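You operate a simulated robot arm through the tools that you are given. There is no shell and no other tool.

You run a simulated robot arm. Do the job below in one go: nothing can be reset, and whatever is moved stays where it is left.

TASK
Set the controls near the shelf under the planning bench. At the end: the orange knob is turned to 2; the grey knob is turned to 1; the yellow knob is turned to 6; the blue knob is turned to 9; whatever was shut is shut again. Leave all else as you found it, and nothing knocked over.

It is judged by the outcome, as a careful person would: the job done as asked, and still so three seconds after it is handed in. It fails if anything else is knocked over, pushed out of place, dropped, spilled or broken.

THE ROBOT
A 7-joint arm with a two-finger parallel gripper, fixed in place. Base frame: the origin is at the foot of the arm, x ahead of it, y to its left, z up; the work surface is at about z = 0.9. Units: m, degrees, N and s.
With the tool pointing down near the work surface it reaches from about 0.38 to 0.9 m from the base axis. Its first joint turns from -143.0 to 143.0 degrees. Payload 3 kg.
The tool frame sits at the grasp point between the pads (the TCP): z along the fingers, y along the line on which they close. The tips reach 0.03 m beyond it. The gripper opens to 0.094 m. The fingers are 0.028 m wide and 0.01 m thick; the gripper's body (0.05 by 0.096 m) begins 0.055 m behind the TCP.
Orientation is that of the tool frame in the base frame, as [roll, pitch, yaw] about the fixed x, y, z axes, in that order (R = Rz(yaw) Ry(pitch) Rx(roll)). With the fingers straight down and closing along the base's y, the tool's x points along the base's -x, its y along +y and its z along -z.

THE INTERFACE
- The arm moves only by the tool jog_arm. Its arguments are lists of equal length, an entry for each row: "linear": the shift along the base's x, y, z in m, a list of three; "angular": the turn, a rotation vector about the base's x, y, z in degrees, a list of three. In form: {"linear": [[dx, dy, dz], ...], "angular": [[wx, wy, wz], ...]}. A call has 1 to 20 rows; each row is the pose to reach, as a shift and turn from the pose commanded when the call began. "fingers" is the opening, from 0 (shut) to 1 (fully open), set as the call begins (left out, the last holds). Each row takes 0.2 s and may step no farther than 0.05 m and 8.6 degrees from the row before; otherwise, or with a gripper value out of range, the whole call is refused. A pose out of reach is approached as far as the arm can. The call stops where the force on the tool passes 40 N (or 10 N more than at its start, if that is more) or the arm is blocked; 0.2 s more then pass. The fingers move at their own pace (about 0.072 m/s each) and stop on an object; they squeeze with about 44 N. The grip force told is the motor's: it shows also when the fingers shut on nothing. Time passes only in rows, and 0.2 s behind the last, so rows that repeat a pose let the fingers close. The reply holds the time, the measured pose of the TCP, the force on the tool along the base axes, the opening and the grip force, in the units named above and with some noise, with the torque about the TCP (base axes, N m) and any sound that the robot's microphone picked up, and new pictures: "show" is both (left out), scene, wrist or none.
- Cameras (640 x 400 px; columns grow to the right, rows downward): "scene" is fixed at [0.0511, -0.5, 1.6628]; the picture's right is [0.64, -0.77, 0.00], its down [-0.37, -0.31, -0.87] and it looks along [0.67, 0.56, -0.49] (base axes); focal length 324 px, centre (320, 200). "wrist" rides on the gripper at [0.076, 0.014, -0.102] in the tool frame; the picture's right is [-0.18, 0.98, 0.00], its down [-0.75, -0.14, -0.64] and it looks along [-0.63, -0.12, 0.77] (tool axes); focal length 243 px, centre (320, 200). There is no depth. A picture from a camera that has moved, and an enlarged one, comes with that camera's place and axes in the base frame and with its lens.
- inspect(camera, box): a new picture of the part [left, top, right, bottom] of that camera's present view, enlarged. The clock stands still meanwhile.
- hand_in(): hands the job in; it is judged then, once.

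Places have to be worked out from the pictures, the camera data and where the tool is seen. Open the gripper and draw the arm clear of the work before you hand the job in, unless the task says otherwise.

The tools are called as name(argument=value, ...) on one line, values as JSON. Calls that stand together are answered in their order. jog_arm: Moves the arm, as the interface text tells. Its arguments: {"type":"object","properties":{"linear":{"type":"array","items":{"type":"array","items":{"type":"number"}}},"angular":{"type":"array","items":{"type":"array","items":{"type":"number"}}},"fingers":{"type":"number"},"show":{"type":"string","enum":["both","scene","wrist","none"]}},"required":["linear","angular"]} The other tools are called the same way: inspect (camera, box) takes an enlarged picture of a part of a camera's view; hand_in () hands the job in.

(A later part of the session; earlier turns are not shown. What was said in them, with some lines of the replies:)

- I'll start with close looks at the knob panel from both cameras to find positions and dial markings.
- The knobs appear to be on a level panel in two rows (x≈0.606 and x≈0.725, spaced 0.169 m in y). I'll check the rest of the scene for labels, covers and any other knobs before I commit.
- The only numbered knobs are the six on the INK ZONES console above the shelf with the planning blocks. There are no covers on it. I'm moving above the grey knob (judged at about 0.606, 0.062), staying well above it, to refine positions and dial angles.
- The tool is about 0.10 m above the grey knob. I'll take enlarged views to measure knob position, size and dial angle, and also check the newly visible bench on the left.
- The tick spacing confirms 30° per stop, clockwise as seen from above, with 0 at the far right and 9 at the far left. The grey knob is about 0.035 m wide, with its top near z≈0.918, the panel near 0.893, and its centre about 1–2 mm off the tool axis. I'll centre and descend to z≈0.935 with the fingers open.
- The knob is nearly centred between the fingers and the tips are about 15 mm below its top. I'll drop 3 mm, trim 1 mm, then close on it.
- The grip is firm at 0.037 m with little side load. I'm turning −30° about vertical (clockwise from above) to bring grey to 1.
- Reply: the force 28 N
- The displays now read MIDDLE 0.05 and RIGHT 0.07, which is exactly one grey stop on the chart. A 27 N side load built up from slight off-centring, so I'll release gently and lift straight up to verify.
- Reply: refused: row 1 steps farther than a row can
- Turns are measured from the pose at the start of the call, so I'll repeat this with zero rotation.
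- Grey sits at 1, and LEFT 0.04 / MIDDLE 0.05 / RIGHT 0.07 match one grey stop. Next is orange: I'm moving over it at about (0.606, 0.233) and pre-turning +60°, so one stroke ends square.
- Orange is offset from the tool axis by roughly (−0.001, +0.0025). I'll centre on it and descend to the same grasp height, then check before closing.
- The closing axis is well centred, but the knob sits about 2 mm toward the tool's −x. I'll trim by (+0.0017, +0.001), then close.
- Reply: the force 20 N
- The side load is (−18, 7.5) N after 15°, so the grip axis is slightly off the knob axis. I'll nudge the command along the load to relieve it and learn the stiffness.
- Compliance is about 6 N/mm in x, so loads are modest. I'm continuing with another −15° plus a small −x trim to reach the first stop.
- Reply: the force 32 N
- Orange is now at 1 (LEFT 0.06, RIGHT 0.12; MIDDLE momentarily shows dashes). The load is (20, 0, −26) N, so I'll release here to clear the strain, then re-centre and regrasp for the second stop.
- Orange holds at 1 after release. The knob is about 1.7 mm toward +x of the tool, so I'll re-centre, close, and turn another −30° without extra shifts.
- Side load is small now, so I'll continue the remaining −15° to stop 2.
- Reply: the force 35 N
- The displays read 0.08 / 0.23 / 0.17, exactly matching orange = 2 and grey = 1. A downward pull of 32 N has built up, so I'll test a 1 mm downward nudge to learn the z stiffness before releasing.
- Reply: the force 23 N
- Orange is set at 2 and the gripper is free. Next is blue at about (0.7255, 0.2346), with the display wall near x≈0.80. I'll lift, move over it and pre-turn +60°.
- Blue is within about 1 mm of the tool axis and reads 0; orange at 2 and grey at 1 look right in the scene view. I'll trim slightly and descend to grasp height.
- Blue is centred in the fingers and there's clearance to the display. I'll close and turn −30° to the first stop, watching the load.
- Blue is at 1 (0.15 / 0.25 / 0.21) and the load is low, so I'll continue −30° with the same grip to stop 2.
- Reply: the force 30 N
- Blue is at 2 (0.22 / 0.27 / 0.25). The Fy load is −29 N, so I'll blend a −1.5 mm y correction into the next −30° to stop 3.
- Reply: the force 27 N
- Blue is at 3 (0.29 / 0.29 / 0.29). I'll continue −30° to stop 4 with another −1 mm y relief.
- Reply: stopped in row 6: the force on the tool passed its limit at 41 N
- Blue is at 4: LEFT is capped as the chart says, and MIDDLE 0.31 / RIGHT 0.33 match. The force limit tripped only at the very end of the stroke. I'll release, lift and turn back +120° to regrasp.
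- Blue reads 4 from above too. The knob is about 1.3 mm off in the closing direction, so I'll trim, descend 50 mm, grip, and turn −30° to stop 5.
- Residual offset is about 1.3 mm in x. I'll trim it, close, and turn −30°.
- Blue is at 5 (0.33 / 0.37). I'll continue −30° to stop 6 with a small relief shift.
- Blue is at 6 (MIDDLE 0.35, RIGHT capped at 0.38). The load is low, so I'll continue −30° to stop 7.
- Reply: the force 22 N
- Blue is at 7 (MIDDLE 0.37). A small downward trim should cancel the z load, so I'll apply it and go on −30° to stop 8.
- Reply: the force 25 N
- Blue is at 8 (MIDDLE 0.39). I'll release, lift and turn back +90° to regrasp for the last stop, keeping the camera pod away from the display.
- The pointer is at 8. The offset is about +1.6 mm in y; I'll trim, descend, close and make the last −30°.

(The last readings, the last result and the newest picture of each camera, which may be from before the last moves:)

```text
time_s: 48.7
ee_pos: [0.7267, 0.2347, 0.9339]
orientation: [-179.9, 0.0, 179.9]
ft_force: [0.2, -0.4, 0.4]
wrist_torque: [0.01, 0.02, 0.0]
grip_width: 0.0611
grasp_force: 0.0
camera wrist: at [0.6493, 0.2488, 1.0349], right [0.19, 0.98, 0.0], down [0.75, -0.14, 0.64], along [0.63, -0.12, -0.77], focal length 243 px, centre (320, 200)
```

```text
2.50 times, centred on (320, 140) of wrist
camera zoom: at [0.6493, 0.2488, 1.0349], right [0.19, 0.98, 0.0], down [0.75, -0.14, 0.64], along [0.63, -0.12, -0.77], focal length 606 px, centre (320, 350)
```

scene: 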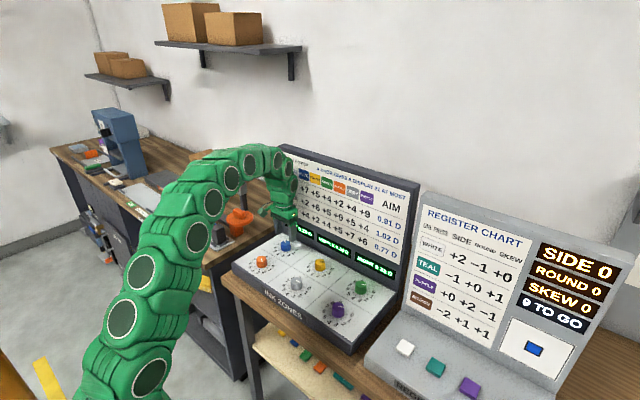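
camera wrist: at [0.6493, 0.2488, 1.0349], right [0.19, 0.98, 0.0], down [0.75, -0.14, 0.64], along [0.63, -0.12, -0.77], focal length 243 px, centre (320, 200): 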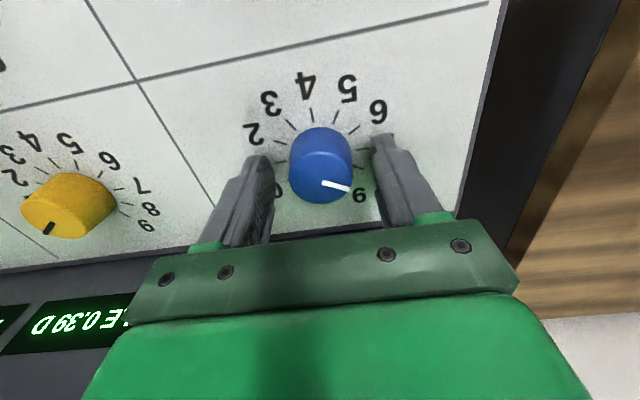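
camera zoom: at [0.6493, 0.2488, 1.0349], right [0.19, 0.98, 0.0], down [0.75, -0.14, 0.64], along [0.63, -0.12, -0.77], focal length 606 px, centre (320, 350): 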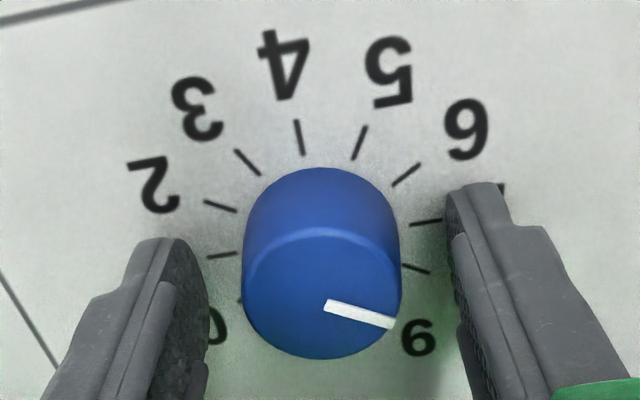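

It's well centred. I'll close and turn the final −30° to 9, easing the last rows in case there is an end stop.

jog_arm(linear=[[0, 0, 0], [0, 0, 0], [0, 0, 0], [0, 0, 0]], angular=[[0, 0, 0], [0, 0, 0], [0, 0, 0], [0, 0, 0]], fingers=0.0, show="none")

jog_arm(linear=[[0, 0, 0], [0, 0, 0], [0, 0, 0], [0, 0, 0], [0, 0, 0], [0, 0, 0]], angular=[[0, 0, -7], [0, 0, -14], [0, 0, -21], [0, 0, -26], [0, 0, -30], [0, 0, -30]], show="scene")

inspect(camera="scene", box=[220, 160, 420, 300])

inspect(camera="wrist", box=[220, 60, 420, 220])

```text
time_s: 49.7
ee_pos: [0.726, 0.234, 0.9336]
orientation: [-179.9, 0.0, 179.9]
ft_force: [4.2, 11.5, -4.8]
wrist_torque: [0.4, -0.2, -0.01]
grip_width: 0.0369
grasp_force: 45.3
```

```text
time_s: 51.1
ee_pos: [0.725, 0.2348, 0.9331]
orientation: [-179.9, 0.0, 149.9]
ft_force: [26.0, 10.9, -15.6]
wrist_torque: [0.33, -0.87, 0.32]
grip_width: 0.037
grasp_force: 44.6
```

scene: 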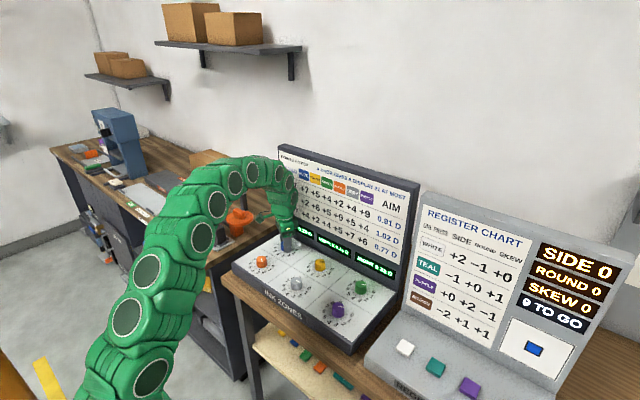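

```text
2.86 times, centred on (320, 230) of scene
camera zoom: at [0.0511, -0.5, 1.6628], right [0.64, -0.77, 0.0], down [-0.37, -0.31, -0.87], along [0.67, 0.56, -0.49], focal length 926 px, centre (320, 114)
```

zoom: 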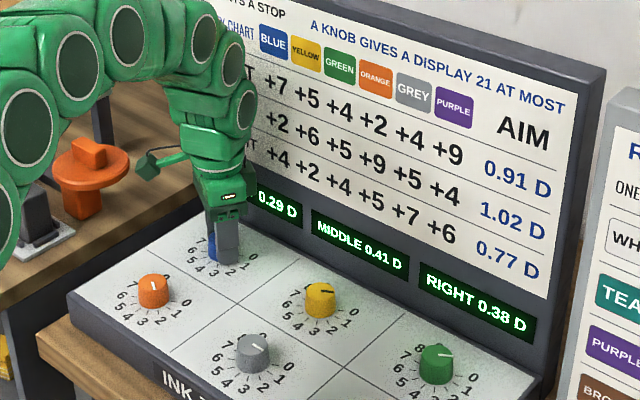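

```text
2.50 times, centred on (320, 140) of wrist
camera zoom: at [0.6666, 0.2849, 1.035], right [0.65, 0.76, 0.0], down [0.58, -0.5, 0.64], along [0.49, -0.42, -0.77], focal length 606 px, centre (320, 350)
```

zoom: 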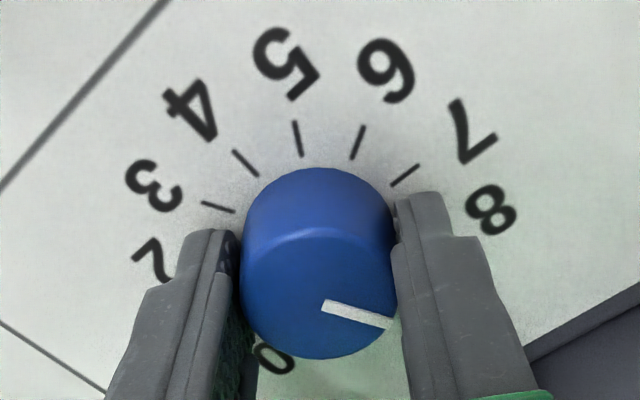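

MIDDLE 0.41 confirms blue = 9. I'll release, lift and move to yellow (about 0.170 m toward −y), pre-turning +60°.

jog_arm(linear=[[0, 0, 0], [0, 0, 0], [0, 0, 0]], angular=[[0, 0, 0], [0, 0, 0], [0, 0, 0]], fingers=0.65, show="none")

jog_arm(linear=[[0, 0, 0.025], [0, 0, 0.05], [0, -0.02, 0.07], [0, -0.041, 0.07], [0, -0.062, 0.07], [0, -0.084, 0.07], [0, -0.106, 0.07], [0, -0.128, 0.07], [0, -0.149, 0.07], [0, -0.17, 0.06], [0, -0.17, 0.05], [0, -0.17, 0.05]], angular=[[0, 0, 0], [0, 0, 0], [0, 0, 7.5], [0, 0, 15], [0, 0, 22.5], [0, 0, 30], [0, 0, 37.5], [0, 0, 45], [0, 0, 52.5], [0, 0, 60], [0, 0, 60], [0, 0, 60]], fingers=0.65, show="both")

inspect(camera="wrist", box=[220, 20, 420, 180])

inspect(camera="scene", box=[220, 180, 420, 320])

```text
time_s: 51.9
ee_pos: [0.7254, 0.2353, 0.9325]
orientation: [-179.8, 0.1, 149.9]
ft_force: [1.1, 0.0, -0.3]
wrist_torque: [0.02, 0.0, 0.01]
grip_width: 0.0612
grasp_force: 0.0
```

```text
time_s: 54.5
ee_pos: [0.7257, 0.0641, 0.9831]
orientation: [-179.8, 0.0, -149.9]
ft_force: [-0.3, -0.6, -0.3]
wrist_torque: [-0.04, -0.03, 0.0]
grip_width: 0.0611
grasp_force: 0.0
camera wrist: at [0.652, 0.0377, 1.0853], right [-0.33, 0.94, 0.0], down [0.72, 0.26, 0.64], along [0.61, 0.21, -0.77], focal length 243 px, centre (320, 200)
```

scene: 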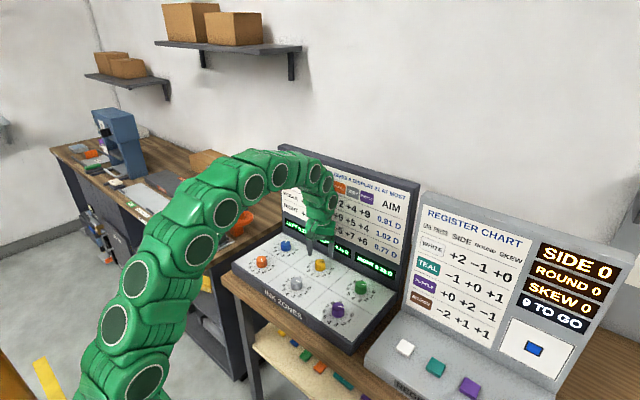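
wrist: 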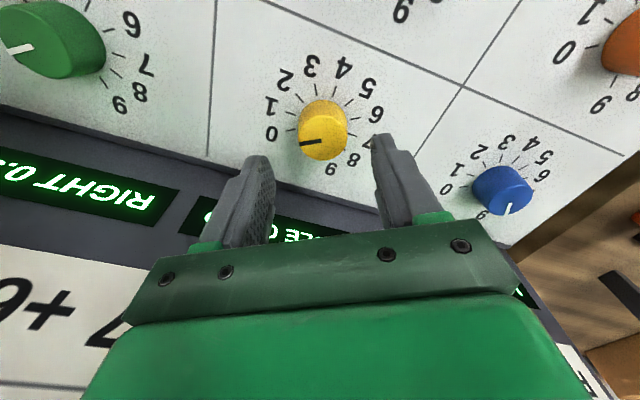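

```text
2.50 times, centred on (320, 100) of wrist
camera zoom: at [0.652, 0.0377, 1.0853], right [-0.33, 0.94, 0.0], down [0.72, 0.26, 0.64], along [0.61, 0.21, -0.77], focal length 606 px, centre (320, 450)
```

zoom: 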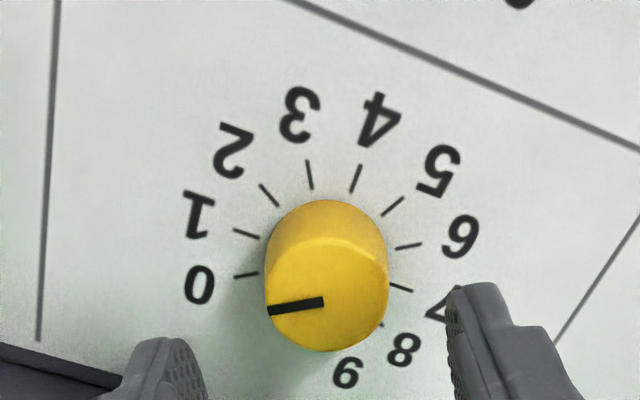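

```text
2.86 times, centred on (320, 250) of scene
camera zoom: at [0.0511, -0.5, 1.6628], right [0.64, -0.77, 0.0], down [-0.37, -0.31, -0.87], along [0.67, 0.56, -0.49], focal length 926 px, centre (320, 57)
```

zoom: 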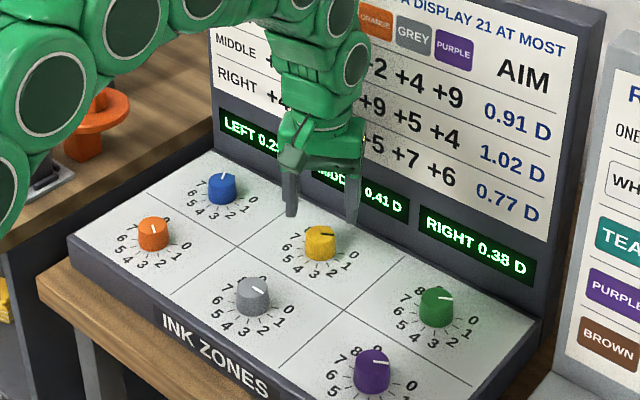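

Blue's pointer is at 9. Yellow is about 2 mm off in the closing direction; I'll trim by (−0.0006, +0.002) and descend.

jog_arm(linear=[[-0.0006, 0.002, -0.02], [-0.0006, 0.002, -0.035], [-0.0006, 0.002, -0.044], [-0.0006, 0.002, -0.05], [-0.0006, 0.002, -0.05]], angular=[[0, 0, 0], [0, 0, 0], [0, 0, 0], [0, 0, 0], [0, 0, 0]], fingers=0.65, show="both")

inspect(camera="wrist", box=[220, 60, 420, 220])

```text
time_s: 55.7
ee_pos: [0.7258, 0.0661, 0.934]
orientation: [-180.0, -0.1, -150.2]
ft_force: [-0.2, 0.8, -0.8]
wrist_torque: [0.0, 0.02, 0.04]
grip_width: 0.0609
grasp_force: 0.2
camera wrist: at [0.6517, 0.0411, 1.0348], right [-0.33, 0.94, 0.0], down [0.72, 0.26, 0.64], along [0.61, 0.21, -0.77], focal length 243 px, centre (320, 200)
```

scene: 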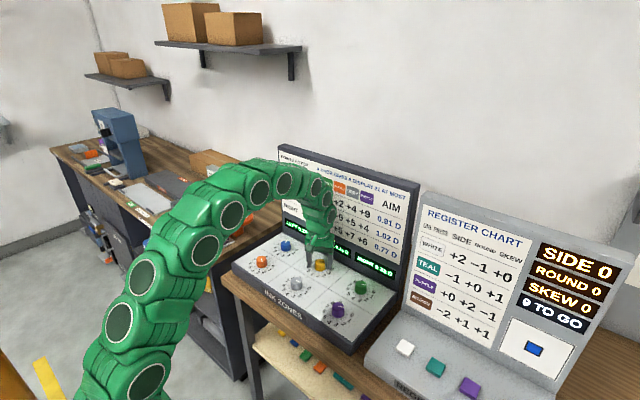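
wrist: 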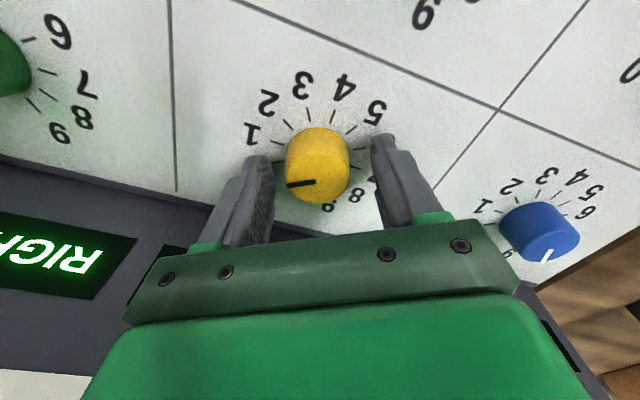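

```text
2.50 times, centred on (320, 140) of wrist
camera zoom: at [0.6517, 0.0411, 1.0348], right [-0.33, 0.94, 0.0], down [0.72, 0.26, 0.64], along [0.61, 0.21, -0.77], focal length 606 px, centre (320, 350)
```

zoom: 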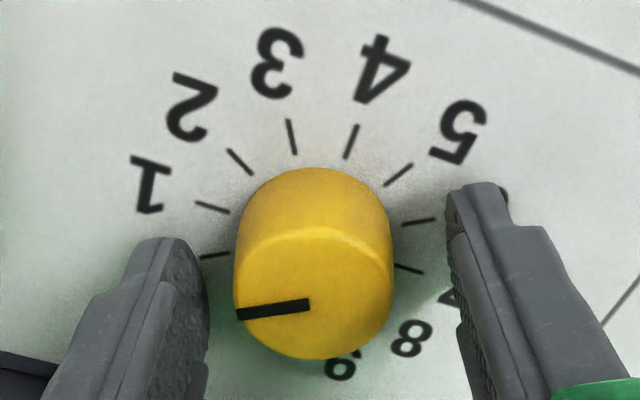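

It's slightly over-shifted (about −1.6 mm along the closing axis). I'll trim back, close on it, then turn −30° to 1.

jog_arm(linear=[[0.0008, -0.0014, 0], [0.0008, -0.0014, 0]], angular=[[0, 0, 0], [0, 0, 0]], fingers=0.65, show="none")

jog_arm(linear=[[0, 0, 0], [0, 0, 0], [0, 0, 0], [0, 0, 0]], angular=[[0, 0, 0], [0, 0, 0], [0, 0, 0], [0, 0, 0]], fingers=0.0, show="none")

jog_arm(linear=[[0, 0, 0], [0, 0, 0], [0, 0, 0], [0, 0, 0], [0, 0, 0]], angular=[[0, 0, -7.5], [0, 0, -15], [0, 0, -22.5], [0, 0, -30], [0, 0, -30]], show="scene")

inspect(camera="scene", box=[220, 180, 420, 320])

inspect(camera="wrist", box=[220, 60, 420, 220])

```text
time_s: 56.3
ee_pos: [0.7257, 0.0662, 0.9343]
orientation: [-179.9, 0.0, -150.1]
ft_force: [-1.1, 0.6, 0.0]
wrist_torque: [-0.05, 0.01, 0.0]
grip_width: 0.0613
grasp_force: 0.1
```

```text
time_s: 57.3
ee_pos: [0.7267, 0.0664, 0.9327]
orientation: [-179.9, -0.1, -150.2]
ft_force: [-5.9, 9.2, 4.6]
wrist_torque: [0.28, 0.22, -0.07]
grip_width: 0.037
grasp_force: 45.0
```

```text
time_s: 58.5
ee_pos: [0.725, 0.0647, 0.9347]
orientation: [-180.0, 0.1, 179.8]
ft_force: [6.4, 8.9, -9.8]
wrist_torque: [0.48, -0.31, 0.0]
grip_width: 0.0368
grasp_force: 45.1
```

scene: 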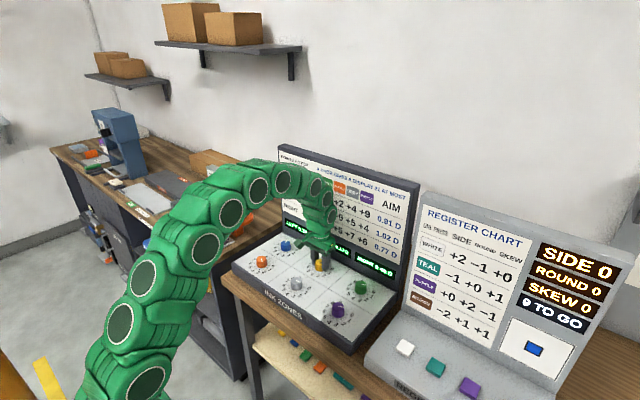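

```text
2.86 times, centred on (320, 250) of scene
camera zoom: at [0.0511, -0.5, 1.6628], right [0.64, -0.77, 0.0], down [-0.37, -0.31, -0.87], along [0.67, 0.56, -0.49], focal length 926 px, centre (320, 57)
```

zoom: 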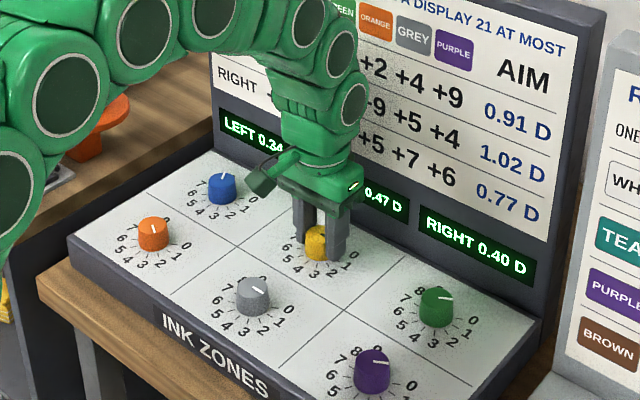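

```text
2.50 times, centred on (320, 140) of wrist
camera zoom: at [0.6492, 0.0795, 1.035], right [0.19, 0.98, 0.0], down [0.75, -0.14, 0.64], along [0.63, -0.12, -0.77], focal length 606 px, centre (320, 350)
```

zoom: 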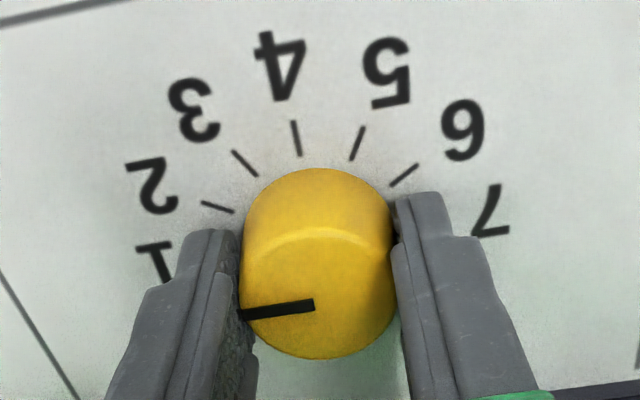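

Yellow is at 1 (0.34 / 0.47 / 0.40). I'll continue −30° to stop 2.

jog_arm(linear=[[0, 0, 0], [0, 0, 0], [0, 0, 0], [0, 0, 0], [0, 0, 0]], angular=[[0, 0, -7.5], [0, 0, -15], [0, 0, -22.5], [0, 0, -30], [0, 0, -30]], show="scene")

inspect(camera="scene", box=[220, 180, 420, 320])

inspect(camera="wrist", box=[220, 60, 420, 220])

```text
time_s: 59.7
ee_pos: [0.7258, 0.0651, 0.934]
orientation: [-179.8, 0.0, 149.8]
ft_force: [4.7, -8.6, -8.7]
wrist_torque: [-0.67, -0.53, 0.01]
grip_width: 0.0369
grasp_force: 45.2
```

scene: 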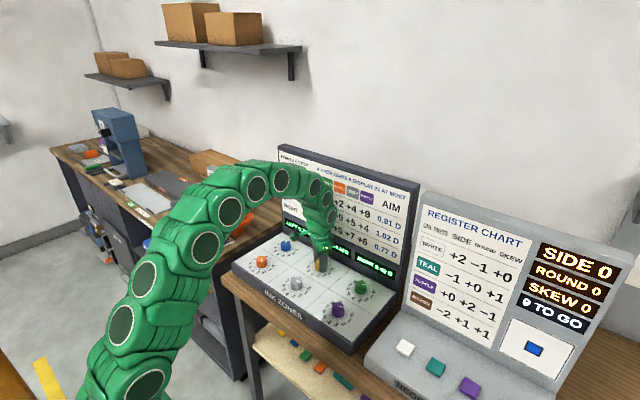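

```text
2.86 times, centred on (320, 250) of scene
camera zoom: at [0.0511, -0.5, 1.6628], right [0.64, -0.77, 0.0], down [-0.37, -0.31, -0.87], along [0.67, 0.56, -0.49], focal length 926 px, centre (320, 57)
```

zoom: 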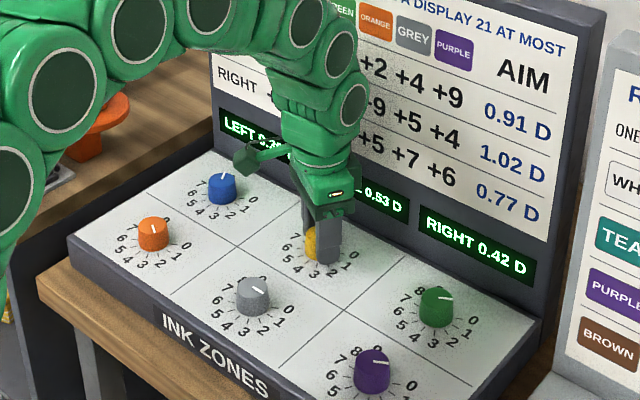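

```text
2.50 times, centred on (320, 140) of wrist
camera zoom: at [0.6666, 0.1152, 1.035], right [0.65, 0.76, 0.0], down [0.58, -0.5, 0.64], along [0.49, -0.42, -0.77], focal length 606 px, centre (320, 350)
```

zoom: 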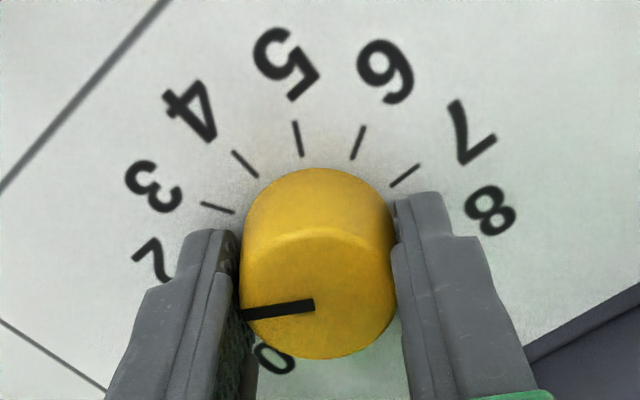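

Yellow is at 2 (MIDDLE 0.53, RIGHT 0.42) with light loads. I'll continue −30° to stop 3 with a slight y relief.

jog_arm(linear=[[0, -0.0002, 0], [0, -0.0004, 0], [0, -0.0006, 0], [0, -0.0008, 0], [0, -0.0008, 0]], angular=[[0, 0, -7.5], [0, 0, -15], [0, 0, -22.5], [0, 0, -30], [0, 0, -30]], show="scene")

inspect(camera="scene", box=[220, 180, 420, 320])

inspect(camera="wrist", box=[220, 60, 420, 220])

```text
time_s: 60.9
ee_pos: [0.7266, 0.0637, 0.9326]
orientation: [-179.8, -0.1, 119.9]
ft_force: [0.5, -14.4, -5.8]
wrist_torque: [-0.71, 0.04, 0.01]
grip_width: 0.037
grasp_force: 44.9
```

scene: 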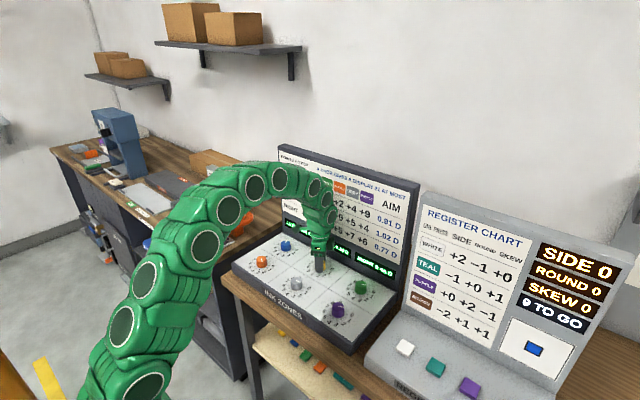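

```text
2.86 times, centred on (320, 250) of scene
camera zoom: at [0.0511, -0.5, 1.6628], right [0.64, -0.77, 0.0], down [-0.37, -0.31, -0.87], along [0.67, 0.56, -0.49], focal length 926 px, centre (320, 57)
```

zoom: 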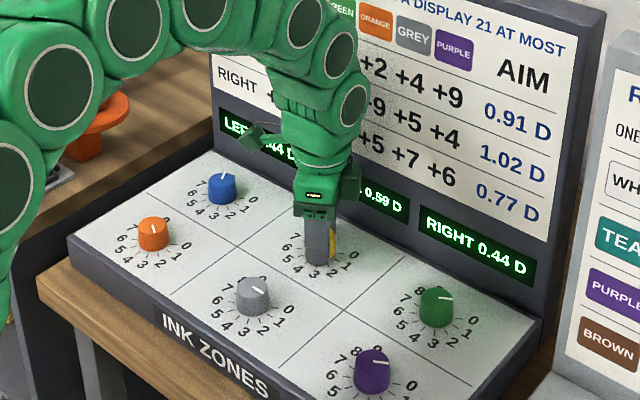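

```text
2.50 times, centred on (320, 140) of wrist
camera zoom: at [0.6997, 0.1372, 1.0351], right [0.94, 0.33, 0.0], down [0.25, -0.72, 0.64], along [0.21, -0.61, -0.77], focal length 606 px, centre (320, 350)
```

zoom: 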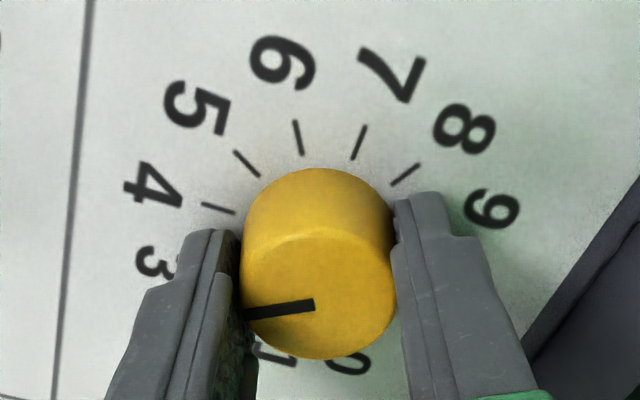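

Yellow is at 3 (0.44 / 0.59 / 0.44). I'll continue −30° to stop 4 with y relief.

jog_arm(linear=[[0, -0.0004, 0], [0, -0.0006, 0], [0, -0.0008, 0], [0, -0.001, 0], [0, -0.001, 0]], angular=[[0, 0, -7.5], [0, 0, -15], [0, 0, -22.5], [0, 0, -30], [0, 0, -30]], show="scene")

inspect(camera="scene", box=[220, 180, 420, 320])

inspect(camera="wrist", box=[220, 60, 420, 220])

```text
time_s: 62.1
ee_pos: [0.7251, 0.064, 0.9323]
orientation: [-179.7, -0.2, 89.8]
ft_force: [-10.0, 5.4, -10.9]
wrist_torque: [0.37, 0.26, 0.01]
grip_width: 0.0374
grasp_force: 45.1
```

scene: 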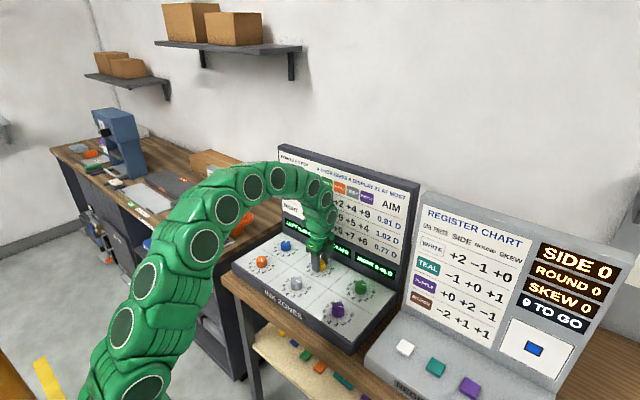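

```text
2.86 times, centred on (320, 250) of scene
camera zoom: at [0.0511, -0.5, 1.6628], right [0.64, -0.77, 0.0], down [-0.37, -0.31, -0.87], along [0.67, 0.56, -0.49], focal length 926 px, centre (320, 57)
```

zoom: 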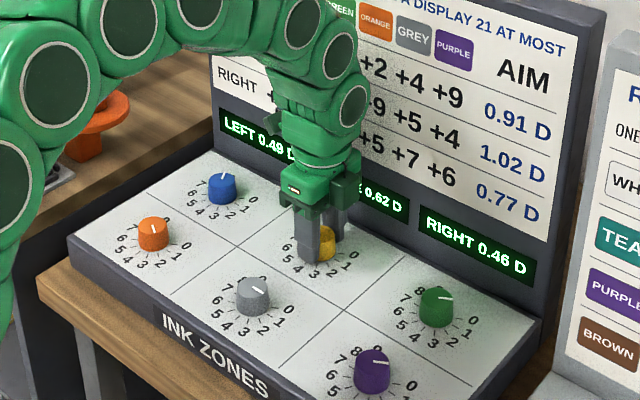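

```text
2.50 times, centred on (320, 140) of wrist
camera zoom: at [0.7393, 0.1397, 1.0352], right [0.98, -0.19, 0.0], down [-0.14, -0.75, 0.64], along [-0.12, -0.63, -0.77], focal length 606 px, centre (320, 350)
```

zoom: 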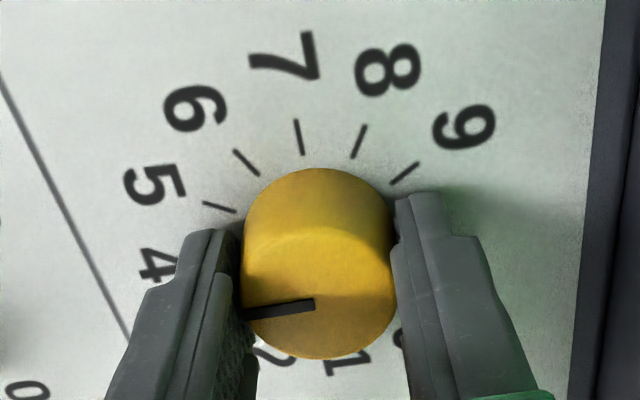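

Yellow is at 4 (0.49 / 0.62 capped / 0.46). I'll release, lift and turn back +90° for a final two-stop stroke.

jog_arm(linear=[[0, 0, 0], [0, 0, 0], [0, 0, 0]], angular=[[0, 0, 0], [0, 0, 0], [0, 0, 0]], fingers=0.65, show="none")

jog_arm(linear=[[0, 0, 0.025], [0, 0, 0.05], [0, 0, 0.05], [0, 0, 0.05], [0, 0, 0.05], [0, 0, 0.05], [0, 0, 0.05], [0, 0, 0.05], [0, 0, 0.05], [0, 0, 0.05], [0, 0, 0.05], [0, 0, 0.05], [0, 0, 0.05], [0, 0, 0.05], [0, 0, 0.05]], angular=[[0, 0, 0], [0, 0, 0], [0, 0, 7.5], [0, 0, 15], [0, 0, 22.5], [0, 0, 30], [0, 0, 37.5], [0, 0, 45], [0, 0, 52.5], [0, 0, 60], [0, 0, 67.5], [0, 0, 75], [0, 0, 82.5], [0, 0, 90], [0, 0, 90]], fingers=0.65, show="both")

inspect(camera="wrist", box=[220, 20, 420, 180])

```text
time_s: 62.9
ee_pos: [0.725, 0.0644, 0.9335]
orientation: [-180.0, 0.1, 89.9]
ft_force: [-0.2, 0.9, -0.4]
wrist_torque: [0.02, -0.06, -0.02]
grip_width: 0.061
grasp_force: 0.1
```

```text
time_s: 66.1
ee_pos: [0.7252, 0.0638, 0.9836]
orientation: [-179.9, 0.0, 179.9]
ft_force: [-0.1, -0.9, -0.3]
wrist_torque: [0.01, -0.01, 0.04]
grip_width: 0.0609
grasp_force: 0.1
camera wrist: at [0.6489, 0.0774, 1.0852], right [0.18, 0.98, 0.0], down [0.75, -0.14, 0.64], along [0.63, -0.12, -0.77], focal length 243 px, centre (320, 200)
```

scene: 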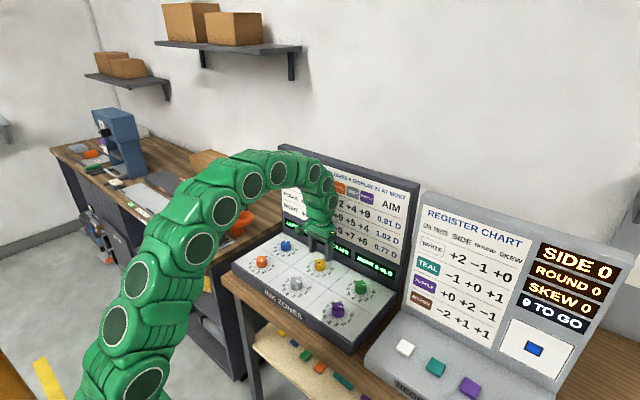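
wrist: 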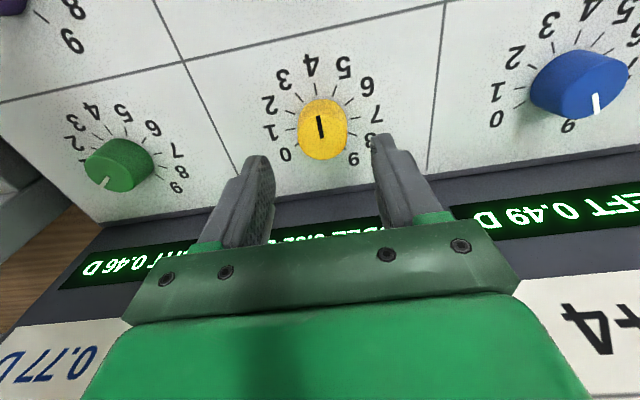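

```text
2.50 times, centred on (320, 100) of wrist
camera zoom: at [0.6489, 0.0774, 1.0852], right [0.18, 0.98, 0.0], down [0.75, -0.14, 0.64], along [0.63, -0.12, -0.77], focal length 606 px, centre (320, 450)
```

zoom: 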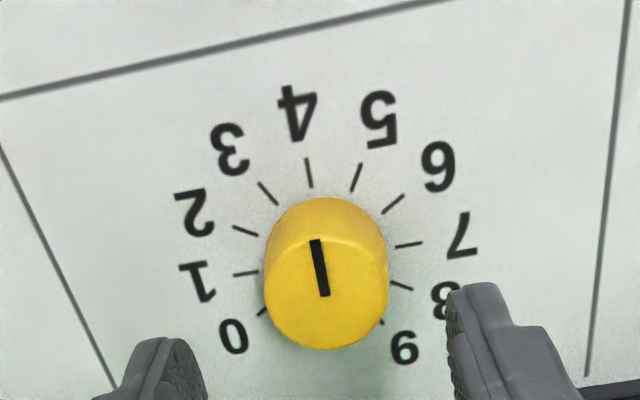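

Same framing as the earlier blue regrasp, so I'll trim +1.6 mm in y and descend.

jog_arm(linear=[[0, 0.0016, -0.02], [0, 0.0016, -0.035], [0, 0.0016, -0.044], [0, 0.0016, -0.05], [0, 0.0016, -0.05]], angular=[[0, 0, 0], [0, 0, 0], [0, 0, 0], [0, 0, 0], [0, 0, 0]], fingers=0.65, show="wrist")

inspect(camera="wrist", box=[220, 60, 420, 220])

```text
time_s: 67.3
ee_pos: [0.7265, 0.0656, 0.9335]
orientation: [-179.9, 0.1, 180.0]
ft_force: [-0.4, -0.3, 0.1]
wrist_torque: [0.01, 0.04, 0.0]
grip_width: 0.061
grasp_force: 0.1
camera wrist: at [0.6487, 0.0791, 1.0358], right [0.19, 0.98, 0.0], down [0.75, -0.14, 0.64], along [0.63, -0.12, -0.77], focal length 243 px, centre (320, 200)
```

wrist: 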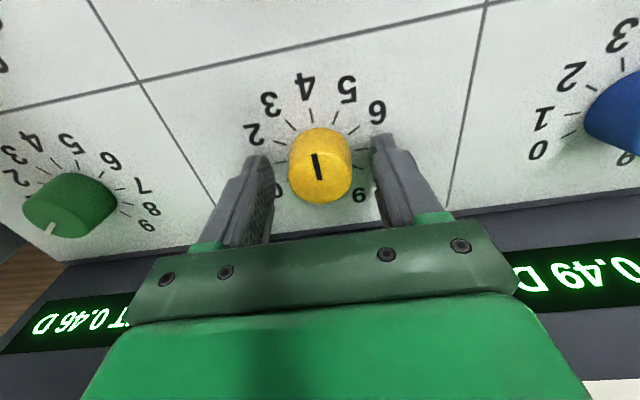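

```text
2.50 times, centred on (320, 140) of wrist
camera zoom: at [0.6487, 0.0791, 1.0358], right [0.19, 0.98, 0.0], down [0.75, -0.14, 0.64], along [0.63, -0.12, -0.77], focal length 606 px, centre (320, 350)
```

zoom: 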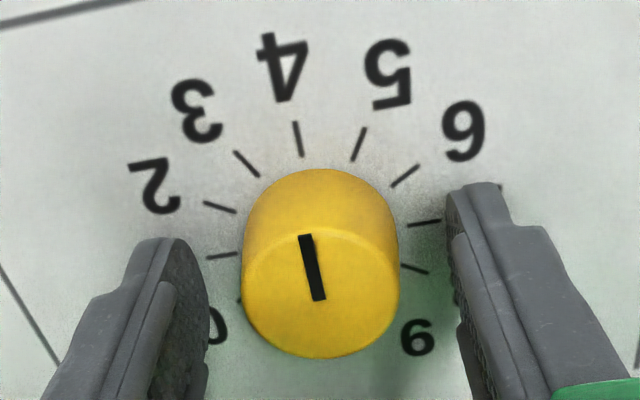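

It's centred. I'll close and turn −30° to stop 5, then check.

jog_arm(linear=[[0, 0, 0], [0, 0, 0], [0, 0, 0], [0, 0, 0]], angular=[[0, 0, 0], [0, 0, 0], [0, 0, 0], [0, 0, 0]], fingers=0.0, show="none")

jog_arm(linear=[[0, 0, 0], [0, 0, 0], [0, 0, 0], [0, 0, 0], [0, 0, 0]], angular=[[0, 0, -7.5], [0, 0, -15], [0, 0, -22.5], [0, 0, -30], [0, 0, -30]], show="scene")

inspect(camera="scene", box=[220, 180, 420, 320])

inspect(camera="wrist", box=[220, 60, 420, 220])

```text
time_s: 68.3
ee_pos: [0.7251, 0.0656, 0.9348]
orientation: [-179.9, -0.1, 179.9]
ft_force: [0.3, 5.1, -2.6]
wrist_torque: [0.21, -0.02, 0.0]
grip_width: 0.0371
grasp_force: 45.4
```

```text
time_s: 69.5
ee_pos: [0.725, 0.0646, 0.9321]
orientation: [-179.8, 0.0, 150.0]
ft_force: [-9.3, -8.8, 12.1]
wrist_torque: [-0.66, 0.16, 0.0]
grip_width: 0.037
grasp_force: 44.9
```

scene: 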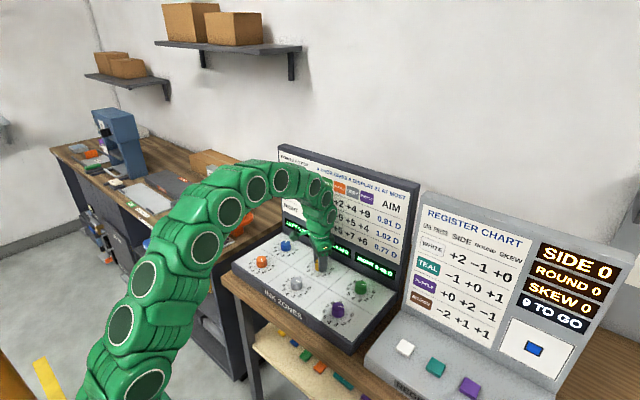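

```text
2.86 times, centred on (320, 250) of scene
camera zoom: at [0.0511, -0.5, 1.6628], right [0.64, -0.77, 0.0], down [-0.37, -0.31, -0.87], along [0.67, 0.56, -0.49], focal length 926 px, centre (320, 57)
```

zoom: 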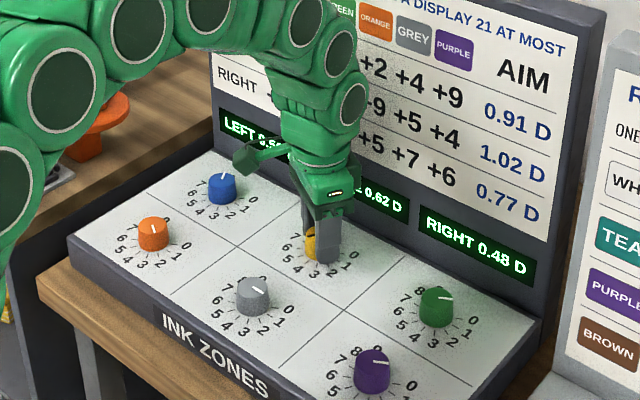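

```text
2.50 times, centred on (320, 140) of wrist
camera zoom: at [0.6662, 0.1155, 1.0357], right [0.65, 0.76, 0.0], down [0.58, -0.5, 0.64], along [0.49, -0.42, -0.77], focal length 606 px, centre (320, 350)
```

zoom: 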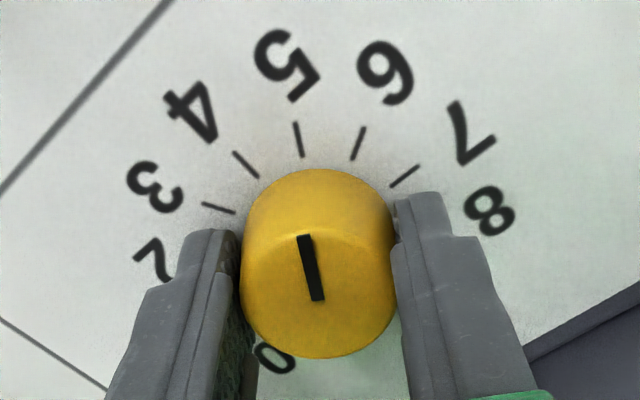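

Yellow is at 5 (RIGHT 0.48). One more −30° brings it to 6.

jog_arm(linear=[[0, -0.0002, 0], [0, -0.0004, 0], [0, -0.0006, 0], [0, -0.0008, 0], [0, -0.0008, 0]], angular=[[0, 0, -7.5], [0, 0, -15], [0, 0, -22.5], [0, 0, -30], [0, 0, -30]], show="scene")

inspect(camera="scene", box=[220, 180, 420, 320])

inspect(camera="wrist", box=[220, 60, 420, 220])

```text
time_s: 70.7
ee_pos: [0.7245, 0.0642, 0.9341]
orientation: [-179.9, 0.0, 119.8]
ft_force: [-18.0, -0.2, 24.3]
wrist_torque: [-0.16, 0.77, -0.01]
grip_width: 0.0369
grasp_force: 45.3
```

scene: 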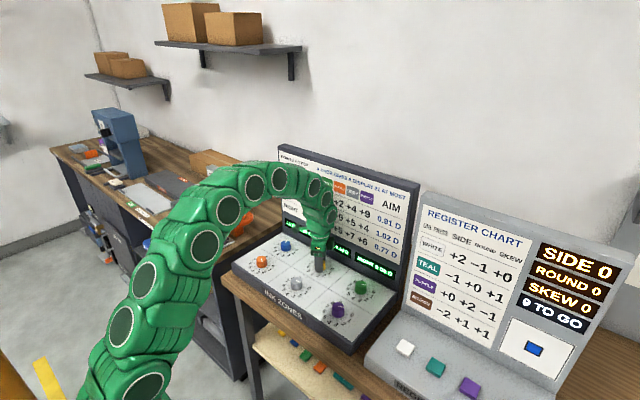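

```text
2.86 times, centred on (320, 250) of scene
camera zoom: at [0.0511, -0.5, 1.6628], right [0.64, -0.77, 0.0], down [-0.37, -0.31, -0.87], along [0.67, 0.56, -0.49], focal length 926 px, centre (320, 57)
```

zoom: 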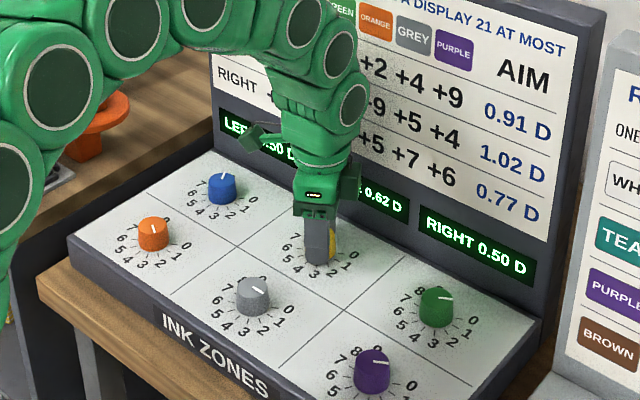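

```text
2.50 times, centred on (320, 140) of wrist
camera zoom: at [0.6994, 0.1375, 1.0358], right [0.94, 0.33, 0.0], down [0.25, -0.72, 0.64], along [0.21, -0.61, -0.77], focal length 606 px, centre (320, 350)
```

zoom: 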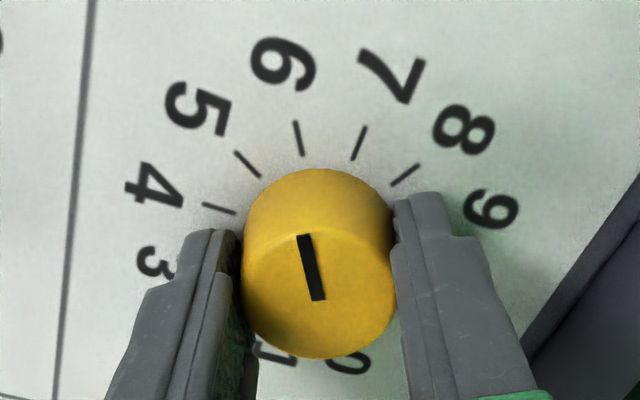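

Yellow is at 6 (LEFT 0.50 / MIDDLE 0.62 / RIGHT 0.50, all as predicted for the target settings). I'll release, lift straight up, then draw back and square the tool.

jog_arm(linear=[[0, 0, 0], [0, 0, 0], [0, 0, 0]], angular=[[0, 0, 0], [0, 0, 0], [0, 0, 0]], fingers=0.65, show="none")

jog_arm(linear=[[0, 0, 0.025], [0, 0, 0.06], [-0.02, 0, 0.1], [-0.045, 0, 0.135], [-0.07, 0, 0.17], [-0.095, 0, 0.205], [-0.12, 0, 0.24], [-0.145, 0.01, 0.275], [-0.17, 0.02, 0.31], [-0.185, 0.03, 0.33], [-0.185, 0.03, 0.33]], angular=[[0, 0, 0], [0, 0, 0], [0, 0, 7.5], [0, 0, 15], [0, 0, 22.5], [0, 0, 30], [0, 0, 37.5], [0, 0, 45], [0, 0, 52.5], [0, 0, 60], [0, 0, 60]], fingers=0.65, show="both")

inspect(camera="wrist", box=[160, 20, 480, 220])

inspect(camera="scene", box=[220, 200, 420, 330])

```text
time_s: 71.5
ee_pos: [0.7259, 0.0633, 0.9343]
orientation: [-180.0, 0.0, 119.9]
ft_force: [-0.1, 0.2, -0.1]
wrist_torque: [-0.02, -0.02, 0.0]
grip_width: 0.0613
grasp_force: 0.0
```

```text
time_s: 73.9
ee_pos: [0.5409, 0.0936, 1.2626]
orientation: [-180.0, -0.1, -180.0]
ft_force: [0.2, 0.7, -0.6]
wrist_torque: [0.01, 0.0, 0.0]
grip_width: 0.0612
grasp_force: 0.1
camera wrist: at [0.4633, 0.1083, 1.365], right [0.18, 0.98, 0.0], down [0.75, -0.14, 0.64], along [0.63, -0.12, -0.77], focal length 243 px, centre (320, 200)
```

scene: 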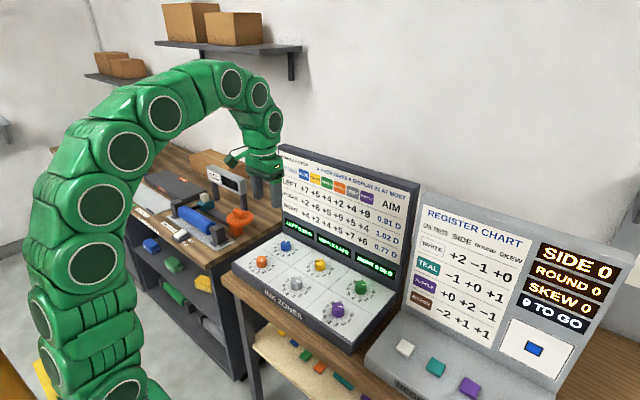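
wrist: 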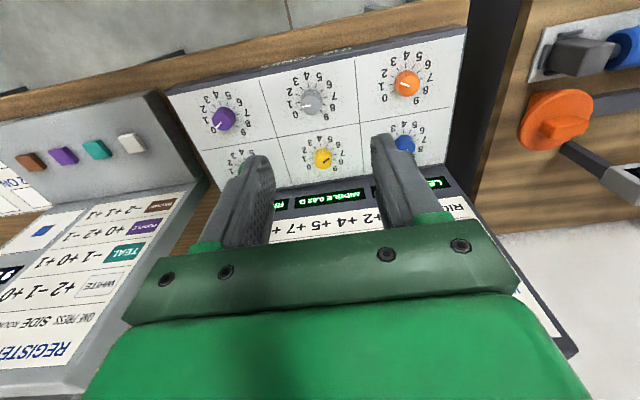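

```text
2.00 times, centred on (320, 120) of wrist
camera zoom: at [0.4633, 0.1083, 1.365], right [0.18, 0.98, 0.0], down [0.75, -0.14, 0.64], along [0.63, -0.12, -0.77], focal length 485 px, centre (320, 360)
```

zoom: 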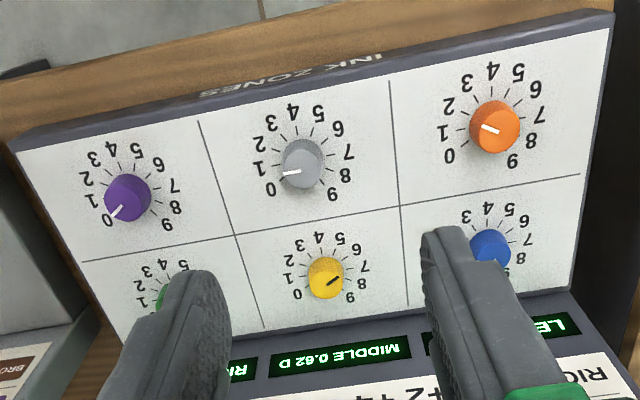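

```text
3.08 times, centred on (320, 265) of scene
camera zoom: at [0.0511, -0.5, 1.6628], right [0.64, -0.77, 0.0], down [-0.37, -0.31, -0.87], along [0.67, 0.56, -0.49], focal length 997 px, centre (320, 0)
```

zoom: 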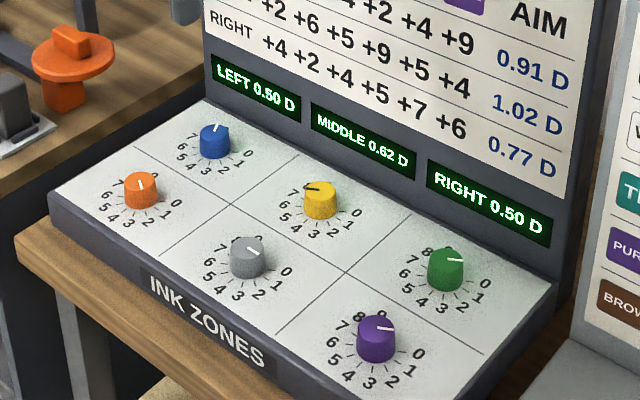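

All four pointers and the displays agree: orange 2, grey 1, yellow 6, blue 9, with green and purple still at 0 and everything else undisturbed. I'll open the gripper fully while clear, and do one last check.

jog_arm(linear=[[0, 0, 0.008], [0, 0, 0.008], [0, 0, 0.008], [0, 0, 0.008], [0, 0, 0.008]], angular=[[0, 0, 0], [0, 0, 0], [0, 0, 0], [0, 0, 0], [0, 0, 0]], fingers=1.0, show="both")

inspect(camera="scene", box=[230, 210, 400, 320])

```text
time_s: 75.1
ee_pos: [0.542, 0.0943, 1.2711]
orientation: [-179.9, -0.1, 179.8]
ft_force: [-0.5, -0.3, -0.4]
wrist_torque: [-0.03, -0.05, 0.0]
grip_width: 0.0939
grasp_force: 0.1
camera wrist: at [0.4643, 0.1089, 1.3734], right [0.19, 0.98, 0.0], down [0.75, -0.14, 0.64], along [0.63, -0.12, -0.77], focal length 243 px, centre (320, 200)
```

scene: 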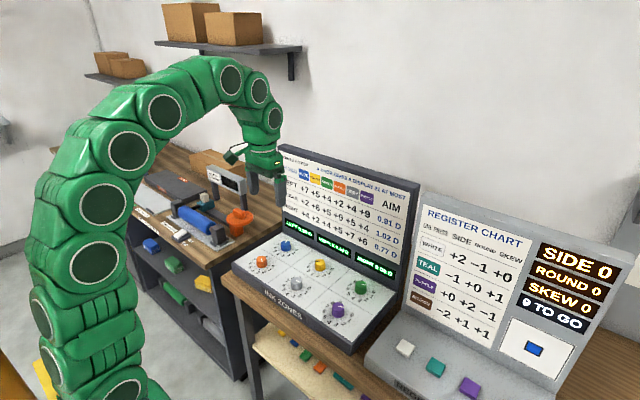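
wrist: 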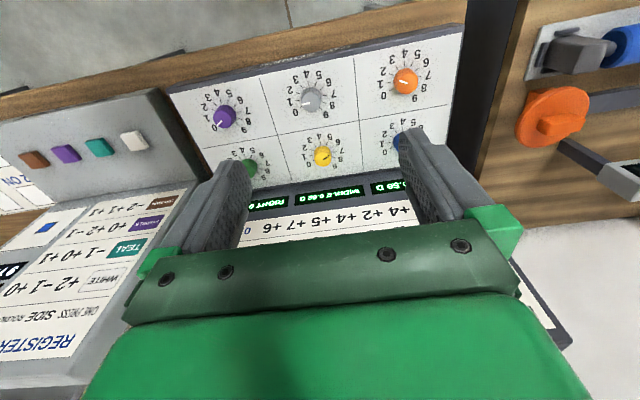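

```text
3.64 times, centred on (315, 265) of scene
camera zoom: at [0.0511, -0.5, 1.6628], right [0.64, -0.77, 0.0], down [-0.37, -0.31, -0.87], along [0.67, 0.56, -0.49], focal length 1178 px, centre (338, -36)
```

zoom: 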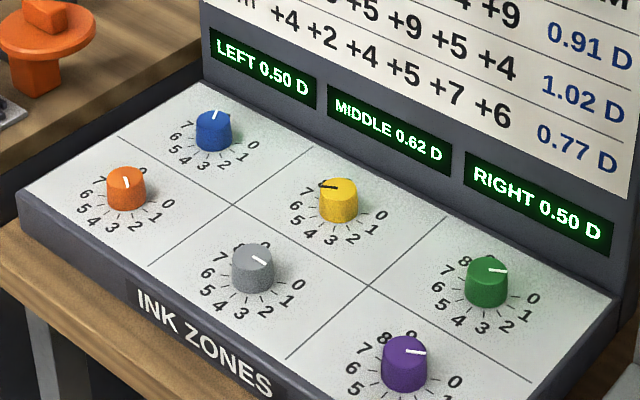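

The knobs hold at orange 2, grey 1, yellow 6 and blue 9, the displays are stable, the arm is clear and open, and nothing else has changed. I'm handing in the job.

hand_in()

```text
The job is handed in.
```

I turned the four knobs on the INK ZONES console to the settings you asked for and handed the job in:

| Knob | Setting |
|---|---|
| Orange | 2 |
| Grey | 1 |
| Yellow | 6 |
| Blue | 9 |

- **Check:** the pointers all sat on those numbers. The console displays read LEFT 0.50, MIDDLE 0.62 and RIGHT 0.50, which is what its chart gives for these settings.
- **Everything else:** green and purple are still at 0, and I saw nothing else moved or knocked over. I found nothing shut that had to be opened, so there was nothing to close again.
- **Which controls:** I saw no sign naming the planning bench. I took the controls to be this console because it is the only one with numbered knobs in these colours, and it stands above the shelf with the coloured blocks.
- **Along the way:** one turn of the blue knob tripped the force limit (41 N) just as it finished. The MIDDLE display showed dashes while orange was at 1, then read normally again.

The arm was drawn back clear with the gripper open before I handed in.
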